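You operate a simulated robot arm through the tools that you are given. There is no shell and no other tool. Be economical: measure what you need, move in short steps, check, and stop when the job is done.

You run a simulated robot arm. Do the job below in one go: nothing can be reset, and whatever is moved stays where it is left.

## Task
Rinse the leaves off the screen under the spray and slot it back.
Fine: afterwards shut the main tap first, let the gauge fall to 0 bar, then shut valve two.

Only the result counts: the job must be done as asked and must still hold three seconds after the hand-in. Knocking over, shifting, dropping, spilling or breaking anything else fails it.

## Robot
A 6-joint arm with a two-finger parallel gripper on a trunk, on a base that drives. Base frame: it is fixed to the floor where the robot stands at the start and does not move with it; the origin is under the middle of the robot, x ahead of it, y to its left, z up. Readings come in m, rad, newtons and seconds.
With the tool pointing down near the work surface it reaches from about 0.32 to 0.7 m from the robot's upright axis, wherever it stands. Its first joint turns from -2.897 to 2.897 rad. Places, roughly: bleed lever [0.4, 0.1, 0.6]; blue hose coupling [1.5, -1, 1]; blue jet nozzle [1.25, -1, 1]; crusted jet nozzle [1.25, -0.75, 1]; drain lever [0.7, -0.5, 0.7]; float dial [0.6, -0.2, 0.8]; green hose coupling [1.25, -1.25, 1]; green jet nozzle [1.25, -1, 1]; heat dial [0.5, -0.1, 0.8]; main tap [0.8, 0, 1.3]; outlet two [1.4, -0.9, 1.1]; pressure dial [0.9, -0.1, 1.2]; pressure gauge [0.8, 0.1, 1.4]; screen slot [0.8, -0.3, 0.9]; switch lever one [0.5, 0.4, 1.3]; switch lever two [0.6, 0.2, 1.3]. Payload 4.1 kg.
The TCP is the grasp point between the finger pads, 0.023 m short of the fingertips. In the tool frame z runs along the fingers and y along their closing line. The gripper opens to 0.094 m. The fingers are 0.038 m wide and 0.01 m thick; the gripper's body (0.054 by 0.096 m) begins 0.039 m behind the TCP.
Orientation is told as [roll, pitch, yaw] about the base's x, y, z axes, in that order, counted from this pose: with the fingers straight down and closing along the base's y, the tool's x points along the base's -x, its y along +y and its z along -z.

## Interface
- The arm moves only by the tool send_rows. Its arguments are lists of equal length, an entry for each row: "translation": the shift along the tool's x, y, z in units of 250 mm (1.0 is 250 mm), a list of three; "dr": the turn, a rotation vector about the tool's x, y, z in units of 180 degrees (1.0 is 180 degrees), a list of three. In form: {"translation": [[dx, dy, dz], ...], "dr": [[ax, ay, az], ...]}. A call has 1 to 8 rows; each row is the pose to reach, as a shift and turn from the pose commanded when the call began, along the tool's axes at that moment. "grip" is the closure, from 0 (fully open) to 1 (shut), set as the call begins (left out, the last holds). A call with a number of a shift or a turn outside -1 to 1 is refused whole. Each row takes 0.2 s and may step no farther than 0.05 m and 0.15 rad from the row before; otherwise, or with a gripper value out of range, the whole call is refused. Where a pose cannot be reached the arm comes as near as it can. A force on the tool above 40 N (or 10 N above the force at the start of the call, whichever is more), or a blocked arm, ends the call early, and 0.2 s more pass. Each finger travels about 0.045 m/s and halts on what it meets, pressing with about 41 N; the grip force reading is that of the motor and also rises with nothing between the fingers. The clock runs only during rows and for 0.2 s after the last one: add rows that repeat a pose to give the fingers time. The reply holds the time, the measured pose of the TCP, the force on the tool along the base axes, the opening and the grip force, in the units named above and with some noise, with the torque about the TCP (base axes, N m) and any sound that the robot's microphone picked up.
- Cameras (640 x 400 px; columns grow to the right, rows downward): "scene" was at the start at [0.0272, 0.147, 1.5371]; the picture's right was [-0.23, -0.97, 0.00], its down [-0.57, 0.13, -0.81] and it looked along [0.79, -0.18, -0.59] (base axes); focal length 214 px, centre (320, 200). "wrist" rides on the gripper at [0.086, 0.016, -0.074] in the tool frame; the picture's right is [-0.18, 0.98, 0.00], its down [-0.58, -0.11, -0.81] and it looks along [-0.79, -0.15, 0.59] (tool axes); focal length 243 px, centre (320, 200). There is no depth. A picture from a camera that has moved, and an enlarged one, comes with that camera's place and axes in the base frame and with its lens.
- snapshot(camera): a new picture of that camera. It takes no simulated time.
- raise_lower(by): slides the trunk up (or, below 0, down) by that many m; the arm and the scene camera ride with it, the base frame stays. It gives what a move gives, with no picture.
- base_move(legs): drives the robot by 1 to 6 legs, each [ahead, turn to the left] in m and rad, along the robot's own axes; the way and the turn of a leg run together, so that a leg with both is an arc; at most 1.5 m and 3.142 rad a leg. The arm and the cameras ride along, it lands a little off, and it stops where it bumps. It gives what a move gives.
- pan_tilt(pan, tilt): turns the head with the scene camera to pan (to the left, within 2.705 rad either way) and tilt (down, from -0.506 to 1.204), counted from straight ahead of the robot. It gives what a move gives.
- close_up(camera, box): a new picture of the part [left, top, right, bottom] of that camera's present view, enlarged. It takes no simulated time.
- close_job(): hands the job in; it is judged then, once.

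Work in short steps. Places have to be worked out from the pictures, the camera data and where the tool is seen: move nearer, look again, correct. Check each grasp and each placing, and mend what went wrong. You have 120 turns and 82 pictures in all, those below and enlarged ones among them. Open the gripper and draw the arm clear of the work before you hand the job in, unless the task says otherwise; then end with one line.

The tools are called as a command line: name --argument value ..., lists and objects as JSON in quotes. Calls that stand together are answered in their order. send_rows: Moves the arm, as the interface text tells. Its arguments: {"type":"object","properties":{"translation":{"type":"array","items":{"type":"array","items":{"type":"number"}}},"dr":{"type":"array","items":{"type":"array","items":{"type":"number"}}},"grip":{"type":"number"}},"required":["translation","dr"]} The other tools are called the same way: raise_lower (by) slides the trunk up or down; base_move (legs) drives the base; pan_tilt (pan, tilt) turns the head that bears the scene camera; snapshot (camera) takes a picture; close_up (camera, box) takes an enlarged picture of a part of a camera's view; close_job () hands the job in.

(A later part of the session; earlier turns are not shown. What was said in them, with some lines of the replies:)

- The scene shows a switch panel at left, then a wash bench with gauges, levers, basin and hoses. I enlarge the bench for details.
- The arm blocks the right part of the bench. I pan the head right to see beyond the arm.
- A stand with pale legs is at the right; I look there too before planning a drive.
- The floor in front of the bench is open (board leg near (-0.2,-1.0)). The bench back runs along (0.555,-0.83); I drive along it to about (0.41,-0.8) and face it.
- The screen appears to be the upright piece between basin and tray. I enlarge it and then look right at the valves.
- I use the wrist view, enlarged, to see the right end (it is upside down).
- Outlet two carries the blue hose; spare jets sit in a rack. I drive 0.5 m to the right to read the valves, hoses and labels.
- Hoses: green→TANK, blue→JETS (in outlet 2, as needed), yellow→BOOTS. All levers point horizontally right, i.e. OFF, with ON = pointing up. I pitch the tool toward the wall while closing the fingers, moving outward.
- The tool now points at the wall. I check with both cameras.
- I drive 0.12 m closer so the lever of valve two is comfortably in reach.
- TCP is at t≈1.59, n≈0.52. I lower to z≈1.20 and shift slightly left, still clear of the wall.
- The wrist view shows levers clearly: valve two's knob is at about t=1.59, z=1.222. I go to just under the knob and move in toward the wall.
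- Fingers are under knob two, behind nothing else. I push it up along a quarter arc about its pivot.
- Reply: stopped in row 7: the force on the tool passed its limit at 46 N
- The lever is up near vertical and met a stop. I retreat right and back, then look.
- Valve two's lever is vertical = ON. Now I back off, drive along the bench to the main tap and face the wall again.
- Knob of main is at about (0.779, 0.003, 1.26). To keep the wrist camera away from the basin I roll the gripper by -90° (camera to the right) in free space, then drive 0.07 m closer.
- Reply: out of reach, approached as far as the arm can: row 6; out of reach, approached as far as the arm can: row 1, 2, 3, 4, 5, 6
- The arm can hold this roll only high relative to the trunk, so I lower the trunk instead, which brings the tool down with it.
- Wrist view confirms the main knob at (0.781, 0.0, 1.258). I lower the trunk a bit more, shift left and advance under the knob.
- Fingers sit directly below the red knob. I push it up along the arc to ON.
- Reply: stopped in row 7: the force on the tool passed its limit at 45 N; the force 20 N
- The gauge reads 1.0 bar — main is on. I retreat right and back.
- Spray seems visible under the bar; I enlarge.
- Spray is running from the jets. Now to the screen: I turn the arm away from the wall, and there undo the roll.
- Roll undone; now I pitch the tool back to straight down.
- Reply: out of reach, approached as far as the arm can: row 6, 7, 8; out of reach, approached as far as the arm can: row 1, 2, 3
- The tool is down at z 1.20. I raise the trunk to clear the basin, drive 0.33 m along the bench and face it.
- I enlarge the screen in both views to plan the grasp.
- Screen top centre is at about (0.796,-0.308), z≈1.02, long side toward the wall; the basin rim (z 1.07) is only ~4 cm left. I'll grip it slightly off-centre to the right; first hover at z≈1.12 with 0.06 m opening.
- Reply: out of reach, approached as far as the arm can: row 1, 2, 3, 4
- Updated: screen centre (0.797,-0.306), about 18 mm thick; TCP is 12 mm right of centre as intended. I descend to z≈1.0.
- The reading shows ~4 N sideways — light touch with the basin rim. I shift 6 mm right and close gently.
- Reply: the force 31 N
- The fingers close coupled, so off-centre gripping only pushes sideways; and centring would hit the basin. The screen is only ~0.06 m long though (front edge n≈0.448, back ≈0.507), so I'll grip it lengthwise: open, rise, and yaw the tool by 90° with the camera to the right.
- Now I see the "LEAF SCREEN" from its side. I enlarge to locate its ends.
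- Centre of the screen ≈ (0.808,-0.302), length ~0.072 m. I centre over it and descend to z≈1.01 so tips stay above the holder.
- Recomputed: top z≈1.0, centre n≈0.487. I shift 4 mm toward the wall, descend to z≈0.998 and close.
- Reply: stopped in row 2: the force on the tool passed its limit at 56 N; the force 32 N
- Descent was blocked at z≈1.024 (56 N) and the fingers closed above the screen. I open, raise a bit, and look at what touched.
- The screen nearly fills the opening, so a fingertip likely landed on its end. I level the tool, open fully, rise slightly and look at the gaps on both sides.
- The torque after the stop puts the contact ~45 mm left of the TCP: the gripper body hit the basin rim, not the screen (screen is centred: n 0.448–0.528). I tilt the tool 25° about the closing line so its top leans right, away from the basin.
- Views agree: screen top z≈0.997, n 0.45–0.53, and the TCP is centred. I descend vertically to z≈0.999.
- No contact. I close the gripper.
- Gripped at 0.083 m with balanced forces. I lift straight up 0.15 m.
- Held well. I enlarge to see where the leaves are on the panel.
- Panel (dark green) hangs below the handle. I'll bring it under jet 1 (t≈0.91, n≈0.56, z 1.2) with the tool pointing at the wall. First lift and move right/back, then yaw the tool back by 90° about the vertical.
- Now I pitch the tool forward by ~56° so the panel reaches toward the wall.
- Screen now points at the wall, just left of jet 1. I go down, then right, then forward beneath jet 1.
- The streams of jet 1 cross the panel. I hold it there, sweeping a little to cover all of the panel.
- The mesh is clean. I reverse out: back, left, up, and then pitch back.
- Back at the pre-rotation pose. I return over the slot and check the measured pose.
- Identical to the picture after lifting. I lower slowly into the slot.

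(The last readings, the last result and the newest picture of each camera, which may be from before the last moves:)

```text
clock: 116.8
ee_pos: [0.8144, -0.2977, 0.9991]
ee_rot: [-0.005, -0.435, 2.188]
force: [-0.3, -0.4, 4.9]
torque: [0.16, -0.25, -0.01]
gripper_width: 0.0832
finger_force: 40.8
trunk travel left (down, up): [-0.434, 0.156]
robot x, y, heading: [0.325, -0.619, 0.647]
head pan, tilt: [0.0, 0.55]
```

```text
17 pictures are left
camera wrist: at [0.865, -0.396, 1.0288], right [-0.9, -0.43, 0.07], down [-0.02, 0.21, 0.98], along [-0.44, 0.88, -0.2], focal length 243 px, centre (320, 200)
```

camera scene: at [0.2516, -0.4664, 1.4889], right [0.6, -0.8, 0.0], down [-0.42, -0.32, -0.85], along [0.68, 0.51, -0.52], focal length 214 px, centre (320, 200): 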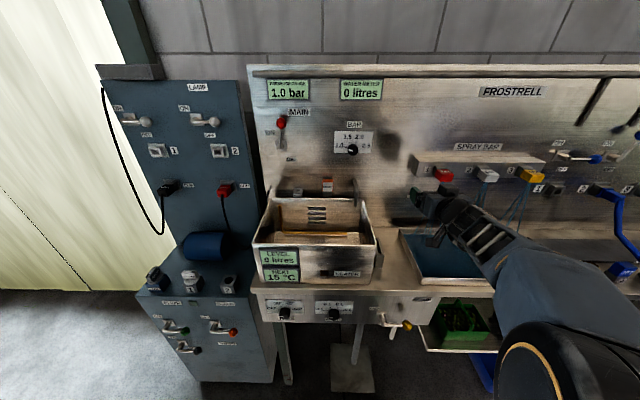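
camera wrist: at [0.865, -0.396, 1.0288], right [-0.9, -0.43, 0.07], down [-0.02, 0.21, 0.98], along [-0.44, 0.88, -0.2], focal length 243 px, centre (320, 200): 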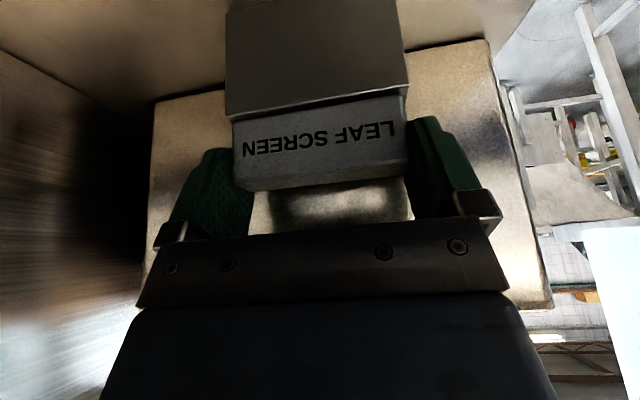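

It is seated as before with light bottom contact. I release and rise straight up.

send_rows --translation '[[0, 0, 0], [0, 0, 0], [0, 0, 0]]' --dr '[[0, 0, 0], [0, 0, 0], [0, 0, 0]]' --grip 0

send_rows --translation '[[-0.04, 0, -0.087], [-0.101, 0, -0.2175], [-0.169, 0, -0.3625], [-0.2536, 0, -0.5438], [-0.32, 0, -0.687]]' --dr '[[0, 0, 0], [0, 0, 0], [0, 0, 0], [0, 0, 0], [0, 0, 0]]'

close_up --camera "wrist" --box '[200, 0, 440, 150]'

```text
clock: 117.6
ee_pos: [0.8132, -0.2963, 0.9985]
ee_rot: [0.001, -0.437, 2.186]
force: [-1.5, 0.0, -0.6]
torque: [0.04, 0.0, -0.02]
gripper_width: 0.0941
finger_force: 0.1
trunk travel left (down, up): [-0.434, 0.156]
robot x, y, heading: [0.3279, -0.6143, 0.642]
head pan, tilt: [0.0, 0.55]
```

```text
clock: 118.8
ee_pos: [0.8107, -0.2981, 1.1859]
ee_rot: [0.0, -0.435, 2.186]
force: [0.1, 0.0, -0.1]
torque: [0.02, 0.0, -0.01]
gripper_width: 0.0937
finger_force: 0.0
trunk travel left (down, up): [-0.434, 0.156]
robot x, y, heading: [0.3253, -0.6194, 0.651]
head pan, tilt: [0.0, 0.55]
```

```text
2.67 times, centred on (320, 75) of wrist
camera zoom: at [0.8619, -0.3978, 1.2161], right [-0.9, -0.43, 0.08], down [-0.02, 0.21, 0.98], along [-0.44, 0.88, -0.2], focal length 647 px, centre (320, 533)
```

zoom: 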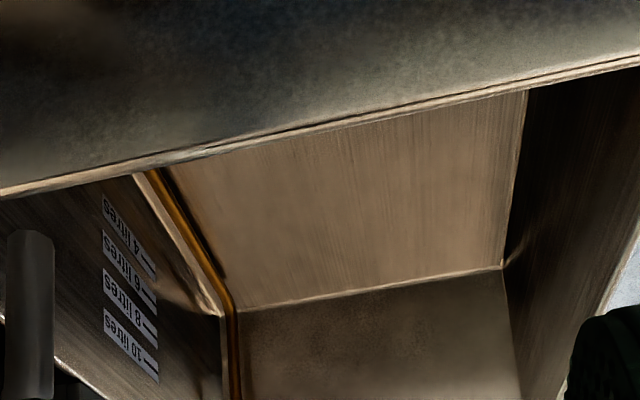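

Released; the screen stays. Now I reorient for the main tap: untilt while rising and backing off, then rotate the tool to point at the wall (camera to the right), fingers shut.

send_rows --translation '[[-0.059, 0.08, -0.127], [-0.118, 0.16, -0.254], [-0.178, 0.24, -0.38], [-0.237, 0.32, -0.507]]' --dr '[[0, 0.0348, 0], [0, 0.0695, 0], [0, 0.1043, 0], [0, 0.139, 0]]' --grip 1

send_rows --translation '[[0, 0, 0], [0, 0, 0], [0, 0, 0], [0, 0, 0], [0, 0, 0], [0, 0, 0]]' --dr '[[0.0446, 0, 0], [0.0892, 0, 0], [0.1338, 0, 0], [0.1784, 0, 0], [0.223, 0, 0], [0.2676, 0, 0]]'

send_rows --translation '[[0, 0, 0], [0, 0, 0], [0, 0, 0], [0, 0, 0], [0, 0, 0], [0, 0, 0]]' --dr '[[0.0387, 0, 0], [0.0775, 0, 0], [0.1162, 0, 0], [0.1549, 0, 0], [0.1937, 0, 0], [0.2324, 0, 0]]'

snapshot --camera "scene"

```text
clock: 119.8
ee_pos: [0.7324, -0.3533, 1.288]
ee_rot: [-0.002, 0.001, 2.186]
force: [0.2, -0.8, 0.4]
torque: [0.0, -0.01, 0.01]
gripper_width: 0.0051
finger_force: 0.0
out of reach, approached as far as the arm can: row 2, 3, 4
trunk travel left (down, up): [-0.434, 0.156]
robot x, y, heading: [0.3253, -0.6185, 0.645]
head pan, tilt: [0.0, 0.55]
```

```text
clock: 121.2
ee_pos: [0.7326, -0.3533, 1.2878]
ee_rot: [-0.845, 0.0, 2.185]
force: [0.7, 0.2, 0.2]
torque: [-0.02, 0.0, 0.0]
gripper_width: 0.0
finger_force: 41.0
trunk travel left (down, up): [-0.434, 0.156]
robot x, y, heading: [0.3266, -0.6165, 0.652]
head pan, tilt: [0.0, 0.55]
```

```text
clock: 122.6
ee_pos: [0.7337, -0.3578, 1.2915]
ee_rot: [-1.452, 0.004, 2.15]
force: [0.6, 0.2, 0.0]
torque: [0.01, 0.01, -0.02]
gripper_width: 0.0002
finger_force: 41.3
out of reach, approached as far as the arm can: row 6
trunk travel left (down, up): [-0.434, 0.156]
robot x, y, heading: [0.3275, -0.6169, 0.649]
head pan, tilt: [0.0, 0.55]
```

```text
15 pictures are left
camera scene: at [0.2519, -0.4664, 1.4889], right [0.6, -0.8, 0.0], down [-0.42, -0.32, -0.85], along [0.68, 0.51, -0.52], focal length 214 px, centre (320, 200)
```

scene: 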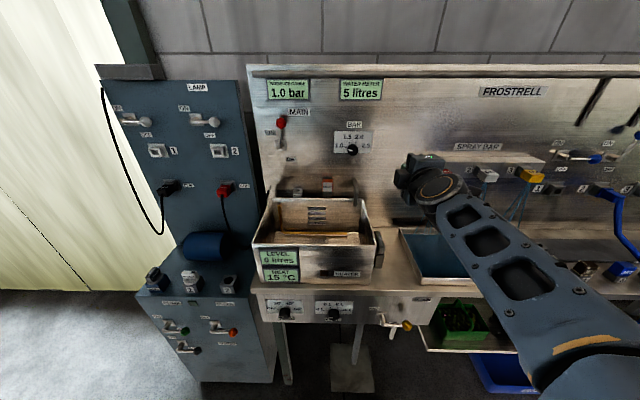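

Water meter runs (5 l), screen seated beside the basin. I drive back in front of the main tap.

base_move --legs '[[0, -1.57], [-0.33, 0], [0, 1.54], [0.055, 0]]'

raise_lower --by -0.05

snapshot --camera "wrist"

```text
clock: 132.9
ee_pos: [0.5941, -0.0827, 1.2921]
ee_rot: [-1.454, 0.003, 2.115]
force: [0.1, -0.1, 0.0]
torque: [0.02, -0.04, -0.01]
gripper_width: 0.0
finger_force: 40.8
trunk travel left (down, up): [-0.434, 0.156]
robot x, y, heading: [0.1761, -0.3259, 0.612]
head pan, tilt: [0.0, 0.55]
```

```text
clock: 133.8
ee_pos: [0.5928, -0.0818, 1.2424]
ee_rot: [-1.452, 0.005, 2.114]
force: [-0.2, -0.5, -0.6]
torque: [-0.01, 0.0, 0.0]
gripper_width: 0.0001
finger_force: 41.2
trunk travel left (down, up): [-0.384, 0.206]
robot x, y, heading: [0.1795, -0.3272, 0.613]
head pan, tilt: [0.0, 0.55]
```

```text
14 pictures are left
camera wrist: at [0.5728, -0.1953, 1.2341], right [-0.19, 0.09, -0.98], down [-0.98, 0.09, 0.2], along [0.11, 0.99, 0.07], focal length 243 px, centre (320, 200)
```

wrist: 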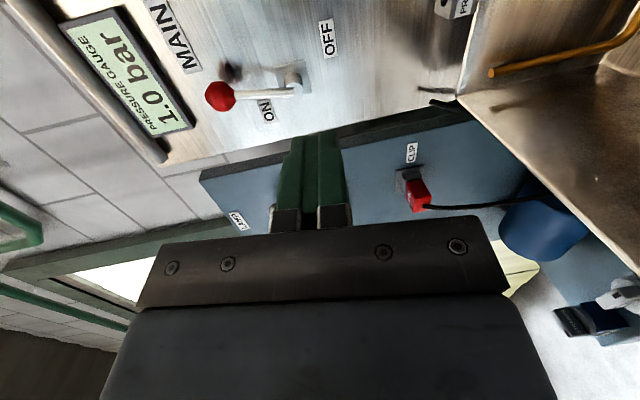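

The lever's knob is now at t≈0.383, z≈1.342 (n≈0.635), pivot at z≈1.255. I move up and left so the fingers are left of the knob, still off the wall.

send_rows --translation '[[-0.094, -0.132, -0.023], [-0.189, -0.263, -0.047], [-0.283, -0.395, -0.07]]' --dr '[[0, 0, 0], [0, 0, 0], [0, 0, 0]]'

send_rows --translation '[[-0.012, -0.018, 0.15], [-0.024, -0.036, 0.3], [-0.035, -0.054, 0.45]]' --dr '[[0, 0, 0], [0, 0, 0], [0, 0, 0]]'

snapshot --camera "wrist"

```text
clock: 134.6
ee_pos: [0.551, -0.0237, 1.3422]
ee_rot: [-1.453, 0.002, 2.117]
force: [0.3, 0.4, -0.6]
torque: [-0.01, 0.02, 0.03]
gripper_width: 0.0
finger_force: 40.8
out of reach, approached as far as the arm can: row 1
trunk travel left (down, up): [-0.384, 0.206]
robot x, y, heading: [0.175, -0.3251, 0.618]
head pan, tilt: [0.0, 0.55]
```

```text
clock: 135.4
ee_pos: [0.6453, 0.0422, 1.3418]
ee_rot: [-1.452, 0.003, 2.113]
force: [-0.5, -1.2, -1.0]
torque: [0.03, 0.0, 0.0]
gripper_width: 0.0
finger_force: 40.6
trunk travel left (down, up): [-0.384, 0.206]
robot x, y, heading: [0.1778, -0.3263, 0.608]
head pan, tilt: [0.0, 0.55]
```

```text
13 pictures are left
camera wrist: at [0.6251, -0.0711, 1.334], right [-0.19, 0.09, -0.98], down [-0.98, 0.09, 0.2], along [0.11, 0.99, 0.07], focal length 243 px, centre (320, 200)
```

wrist: 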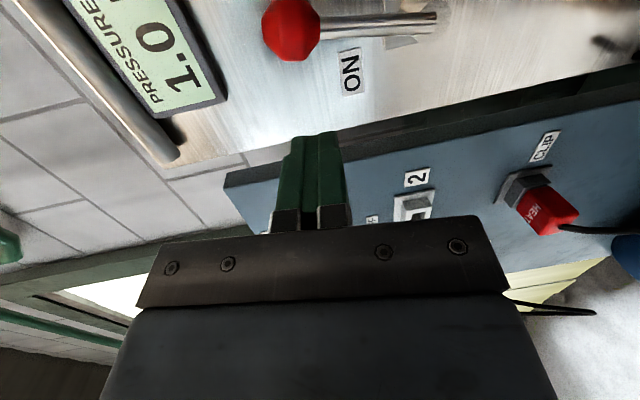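

Fingers are 8 mm left of the knob's edge and at its height. I advance 76 mm to the wall.

send_rows --translation '[[-0.012, -0.018, 0.15], [-0.024, -0.036, 0.301]]' --dr '[[0, 0, 0], [0, 0, 0]]'

snapshot --camera "wrist"

```text
clock: 136.0
ee_pos: [0.7061, 0.0884, 1.3413]
ee_rot: [-1.45, 0.004, 2.116]
force: [0.0, -0.3, -0.2]
torque: [0.01, 0.01, 0.01]
gripper_width: 0.0001
finger_force: 40.7
trunk travel left (down, up): [-0.384, 0.206]
robot x, y, heading: [0.1765, -0.3243, 0.611]
head pan, tilt: [0.0, 0.55]
```

```text
12 pictures are left
camera wrist: at [0.6866, -0.0253, 1.333], right [-0.19, 0.09, -0.98], down [-0.98, 0.09, 0.2], along [0.11, 0.99, 0.07], focal length 243 px, centre (320, 200)
```

wrist: 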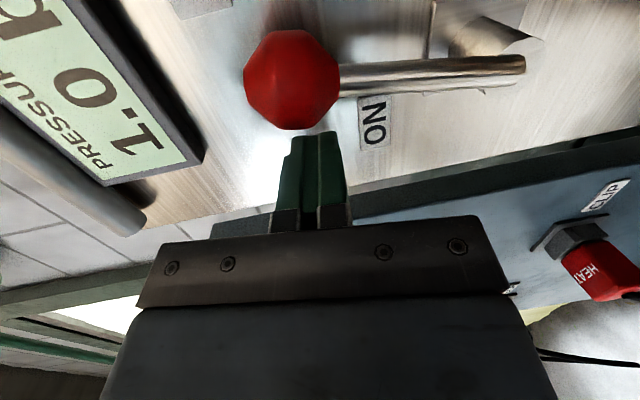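

Fingers are left of the knob near the wall. I push it right and down along the arc to OFF.

send_rows --translation '[[0.084, -0.001, 0.006], [0.171, -0.004, 0.013], [0.259, 0.018, 0.022], [0.345, 0.068, 0.035], [0.408, 0.143, 0.049], [0.45, 0.23, 0.063], [0.45, 0.254, 0.066]]' --dr '[[0, 0, 0], [0, 0, 0], [0, 0, 0], [0, 0, 0], [0, 0, 0], [0, 0, 0], [0, 0, 0]]'

pan_tilt --pan 0.15 --tilt 0.4

close_up --camera "scene" --box '[300, 60, 560, 240]'

```text
clock: 137.6
ee_pos: [0.7694, -0.005, 1.2862]
ee_rot: [-1.468, 0.006, 2.115]
force: [14.5, 12.2, 34.4]
torque: [0.35, -0.53, 0.04]
gripper_width: 0.0
finger_force: 40.7
trunk travel left (down, up): [-0.384, 0.206]
robot x, y, heading: [0.1796, -0.3292, 0.605]
head pan, tilt: [0.0, 0.55]
```

```text
clock: 138.3
ee_pos: [0.7681, -0.0053, 1.2837]
ee_rot: [-1.467, 0.005, 2.113]
force: [11.7, 12.8, 39.0]
torque: [0.43, -0.57, 0.07]
gripper_width: 0.0
finger_force: 40.7
trunk travel left (down, up): [-0.384, 0.206]
robot x, y, heading: [0.1752, -0.3276, 0.609]
head pan, tilt: [0.15, 0.4]
```

```text
2.22 times, centred on (430, 150) of scene
camera zoom: at [0.0991, -0.1593, 1.4526], right [0.69, -0.72, 0.0], down [-0.28, -0.27, -0.92], along [0.67, 0.63, -0.39], focal length 477 px, centre (76, 311)
```

zoom: 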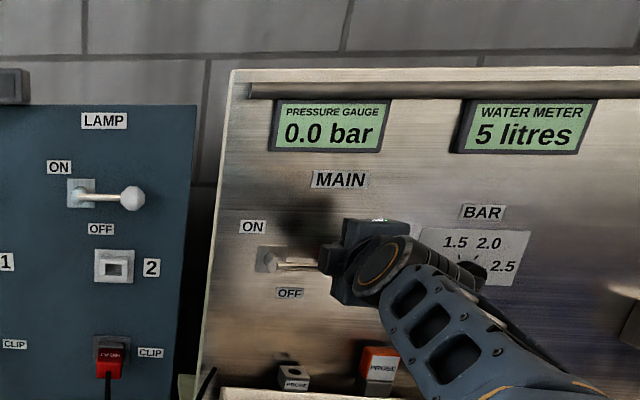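

Main is shut and the gauge has fallen to 0.0 bar. I lift off the knob and retreat.

send_rows --translation '[[0, -0.1, 0], [0, -0.1, -0.18], [0, -0.1, -0.36], [0, -0.1, -0.54], [0, -0.1, -0.7]]' --dr '[[0, 0, 0], [0, 0, 0], [0, 0, 0], [0, 0, 0], [0, 0, 0]]'

close_up --camera "scene" --box '[380, 80, 560, 280]'

```text
clock: 139.5
ee_pos: [0.6223, -0.0943, 1.3255]
ee_rot: [-1.452, 0.003, 2.116]
force: [-0.6, -0.6, 0.1]
torque: [-0.02, 0.03, -0.01]
gripper_width: 0.0
finger_force: 40.5
trunk travel left (down, up): [-0.384, 0.206]
robot x, y, heading: [0.1763, -0.3261, 0.612]
head pan, tilt: [0.15, 0.4]
```

```text
2.00 times, centred on (470, 180) of scene
camera zoom: at [0.1003, -0.1596, 1.4526], right [0.69, -0.72, 0.0], down [-0.28, -0.27, -0.92], along [0.67, 0.64, -0.39], focal length 429 px, centre (20, 240)
```

zoom: 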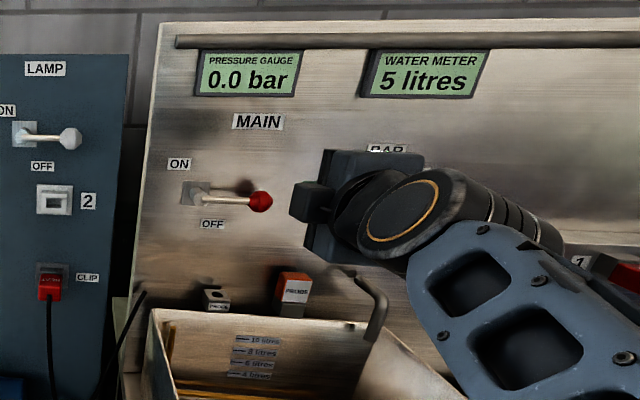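

Main's lever is horizontal at OFF, gauge 0.0. Now I drive back to valve two.

base_move --legs '[[-0.05, 0], [0, -1.56], [1.03, 0], [0, 1.56], [0.05, 0]]'

snapshot --camera "wrist"

```text
clock: 153.6
ee_pos: [1.1963, -0.9638, 1.3253]
ee_rot: [-1.448, 0.004, 2.103]
force: [0.7, 0.7, 0.5]
torque: [0.03, 0.01, 0.02]
gripper_width: 0.0
finger_force: 41.0
trunk travel left (down, up): [-0.384, 0.206]
robot x, y, heading: [0.7435, -1.1871, 0.601]
head pan, tilt: [0.15, 0.4]
```

```text
9 pictures are left
camera wrist: at [1.1747, -1.076, 1.3169], right [-0.19, 0.1, -0.98], down [-0.97, 0.1, 0.2], along [0.12, 0.99, 0.07], focal length 243 px, centre (320, 200)
```

wrist: 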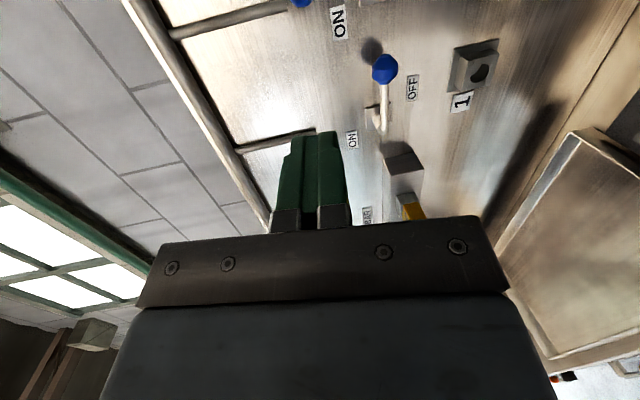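

Valve two's knob is at about t=1.511, z≈1.31. I drive 5 cm closer and approach to the left of it, stopping short of the wall.

base_move --legs '[[0.05, 0]]'

send_rows --translation '[[-0.03, 0.012, 0.12], [-0.06, 0.024, 0.24], [-0.083, 0.036, 0.361]]' --dr '[[0, 0, 0], [0, 0, 0], [0, 0, 0]]'

snapshot --camera "wrist"

```text
clock: 154.5
ee_pos: [1.2364, -0.9346, 1.3254]
ee_rot: [-1.45, 0.002, 2.103]
force: [0.9, 0.3, 0.4]
torque: [0.0, 0.0, 0.0]
gripper_width: 0.0
finger_force: 40.6
trunk travel left (down, up): [-0.384, 0.206]
robot x, y, heading: [0.7837, -1.1612, 0.598]
head pan, tilt: [0.15, 0.4]
```

```text
clock: 155.3
ee_pos: [1.3018, -0.8735, 1.3032]
ee_rot: [-1.451, 0.003, 2.104]
force: [0.1, -0.3, 0.3]
torque: [0.02, 0.02, -0.03]
gripper_width: 0.0002
finger_force: 40.7
trunk travel left (down, up): [-0.384, 0.206]
robot x, y, heading: [0.7886, -1.1615, 0.597]
head pan, tilt: [0.15, 0.4]
```

```text
8 pictures are left
camera wrist: at [1.2814, -0.9854, 1.2965], right [-0.19, 0.1, -0.98], down [-0.97, 0.1, 0.2], along [0.12, 0.99, 0.07], focal length 243 px, centre (320, 200)
```

wrist: 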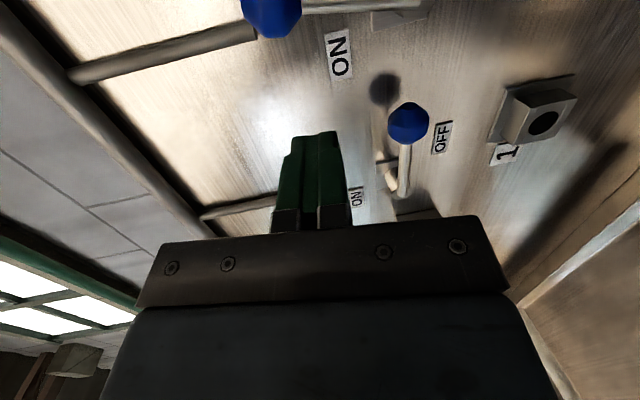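

Fingers are left of knob two (t≈1.52) with ~2 cm gap. I advance to the wall, then push right and down along the arc to OFF.

send_rows --translation '[[-0.013, -0.018, 0.146], [-0.026, -0.036, 0.293]]' --dr '[[0, 0, 0], [0, 0, 0]]'

snapshot --camera "wrist"

```text
clock: 155.9
ee_pos: [1.3639, -0.8291, 1.3022]
ee_rot: [-1.449, 0.005, 2.103]
force: [-0.8, -0.7, 0.4]
torque: [0.08, -0.01, -0.04]
gripper_width: 0.0
finger_force: 40.5
trunk travel left (down, up): [-0.384, 0.206]
robot x, y, heading: [0.7842, -1.1618, 0.596]
head pan, tilt: [0.15, 0.4]
```

```text
7 pictures are left
camera wrist: at [1.3422, -0.9417, 1.2951], right [-0.19, 0.1, -0.98], down [-0.97, 0.1, 0.2], along [0.12, 0.99, 0.07], focal length 243 px, centre (320, 200)
```

wrist: 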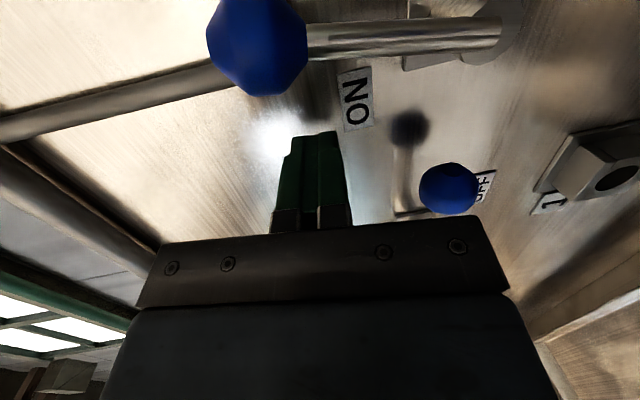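

Good position beside the lever. I sweep it down to OFF.

send_rows --translation '[[0.09, -0.009, 0.007], [0.167, -0.015, 0.013], [0.249, 0.001, 0.022], [0.327, 0.045, 0.035], [0.388, 0.112, 0.048], [0.428, 0.194, 0.062], [0.428, 0.226, 0.066]]' --dr '[[0, 0, 0], [0, 0, 0], [0, 0, 0], [0, 0, 0], [0, 0, 0], [0, 0, 0], [0, 0, 0]]'

snapshot --camera "wrist"

```text
clock: 157.6
ee_pos: [1.4223, -0.9172, 1.2574]
ee_rot: [-1.471, 0.007, 2.102]
force: [5.0, 3.2, 7.6]
torque: [-0.02, -0.23, 0.08]
gripper_width: 0.0001
finger_force: 40.8
trunk travel left (down, up): [-0.384, 0.206]
robot x, y, heading: [0.7863, -1.1626, 0.594]
head pan, tilt: [0.15, 0.4]
stopped in row 7: the force on the tool passed its limit at 43 N (the readings are from after the stop); the commanded pose is now the measured one
```

```text
6 pictures are left
camera wrist: at [1.4019, -1.0303, 1.2476], right [-0.17, 0.1, -0.98], down [-0.98, 0.1, 0.18], along [0.12, 0.99, 0.08], focal length 243 px, centre (320, 200)
```

wrist: 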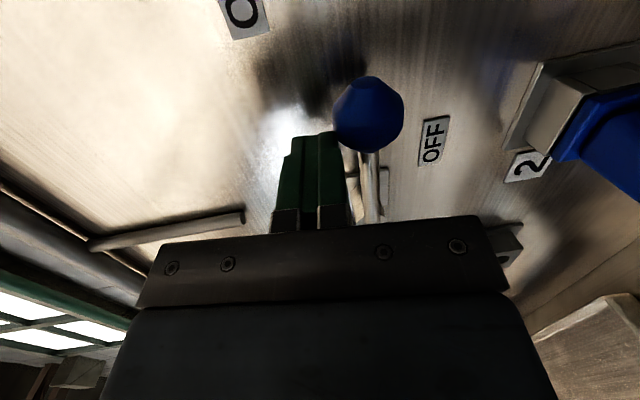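

Lever two is down at its stop (horizontal). I lift off, retreat, and back the robot away, then check everything.

send_rows --translation '[[0, -0.1, 0], [0, -0.1, -0.18], [0, -0.1, -0.36], [0, -0.1, -0.54], [0, -0.1, -0.72]]' --dr '[[0, 0, 0], [0, 0, 0], [0, 0, 0], [0, 0, 0], [0, 0, 0]]'

base_move --legs '[[-0.2, 0]]'

pan_tilt --pan 0.3 --tilt 0.45

snapshot --camera "scene"

```text
clock: 158.8
ee_pos: [1.2692, -1.0061, 1.2984]
ee_rot: [-1.468, 0.007, 2.101]
force: [0.1, -0.4, -0.2]
torque: [-0.02, 0.02, 0.0]
gripper_width: 0.0
finger_force: 41.3
trunk travel left (down, up): [-0.384, 0.206]
robot x, y, heading: [0.7847, -1.1631, 0.6]
head pan, tilt: [0.15, 0.4]
```

```text
clock: 160.4
ee_pos: [1.1026, -1.1194, 1.298]
ee_rot: [-1.469, 0.007, 2.101]
force: [0.0, -0.7, -1.3]
torque: [-0.01, -0.01, 0.0]
gripper_width: 0.0004
finger_force: 41.2
trunk travel left (down, up): [-0.384, 0.206]
robot x, y, heading: [0.6169, -1.2756, 0.601]
head pan, tilt: [0.15, 0.4]
```

```text
clock: 161.1
ee_pos: [1.103, -1.1196, 1.297]
ee_rot: [-1.468, 0.007, 2.101]
force: [0.5, -0.1, 0.2]
torque: [0.0, -0.05, -0.02]
gripper_width: 0.0
finger_force: 41.0
trunk travel left (down, up): [-0.384, 0.206]
robot x, y, heading: [0.6181, -1.2758, 0.602]
head pan, tilt: [0.3, 0.45]
```

```text
5 pictures are left
camera scene: at [0.5337, -1.1006, 1.4479], right [0.78, -0.62, 0.0], down [-0.27, -0.34, -0.9], along [0.56, 0.71, -0.44], focal length 214 px, centre (320, 200)
```

scene: 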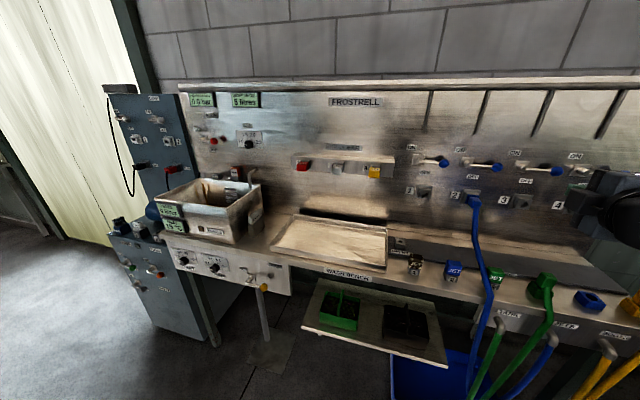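

All levers look horizontal and the tray has drained. I enlarge valves and the screen for a last check.

close_up --camera "scene" --box '[390, 130, 600, 230]'

close_up --camera "scene" --box '[170, 85, 330, 250]'

send_rows --translation '[[0, 0, 0], [0, 0, 0], [0, 0, 0], [0, 0, 0], [0, 0, 0], [0, 0, 0]]' --dr '[[0, 0, 0], [0, 0, 0], [0, 0, 0], [0, 0, 0], [0, 0, 0], [0, 0, 0]]' --grip 0

```text
3.05 times, centred on (495, 180) of scene
camera zoom: at [0.5337, -1.1006, 1.4479], right [0.78, -0.62, 0.0], down [-0.27, -0.34, -0.9], along [0.56, 0.71, -0.44], focal length 654 px, centre (-213, 261)
```

zoom: 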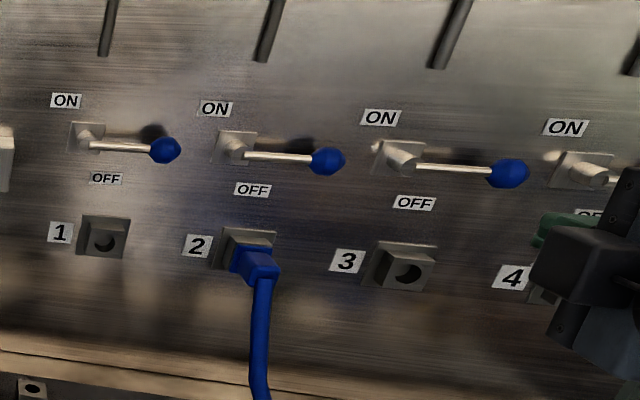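

```text
2.42 times, centred on (250, 168) of scene
camera zoom: at [0.5337, -1.1006, 1.4479], right [0.78, -0.62, 0.0], down [-0.27, -0.34, -0.9], along [0.56, 0.71, -0.44], focal length 520 px, centre (490, 279)
```

zoom: 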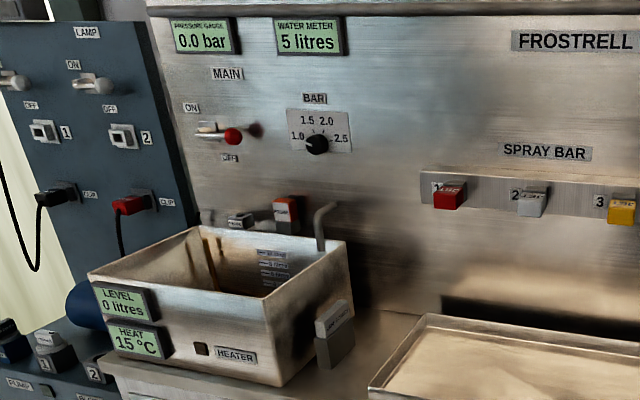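

```text
clock: 162.5
ee_pos: [1.1031, -1.1206, 1.2977]
ee_rot: [-1.468, 0.004, 2.1]
force: [-0.3, -0.2, 0.5]
torque: [-0.02, -0.05, 0.01]
gripper_width: 0.094
finger_force: 0.0
trunk travel left (down, up): [-0.384, 0.206]
robot x, y, heading: [0.6184, -1.2787, 0.595]
head pan, tilt: [0.3, 0.45]
```

Everything is off at 0.0 bar; one last zoom on the screen's seating.

close_up --camera "scene" --box '[235, 190, 285, 250]'

```text
6.67 times, centred on (260, 220) of scene
camera zoom: at [0.5337, -1.1006, 1.4479], right [0.78, -0.62, 0.0], down [-0.27, -0.34, -0.9], along [0.56, 0.71, -0.44], focal length 1430 px, centre (720, 67)
```

zoom: 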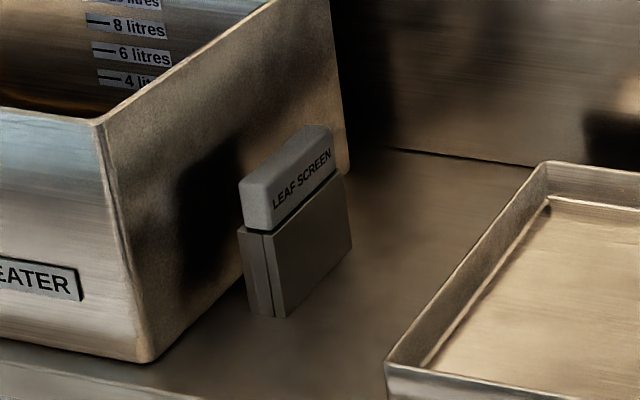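

The clean screen is fully seated in its holder, all the taps are off, the gripper is open and the arm is clear. I hand the job in.

close_job

```text
The job is handed in.
```

I rinsed the leaf screen clean under the spray and put it back in its slot. Then I shut the main tap, waited until the gauge read 0.0 bar, and shut valve two.
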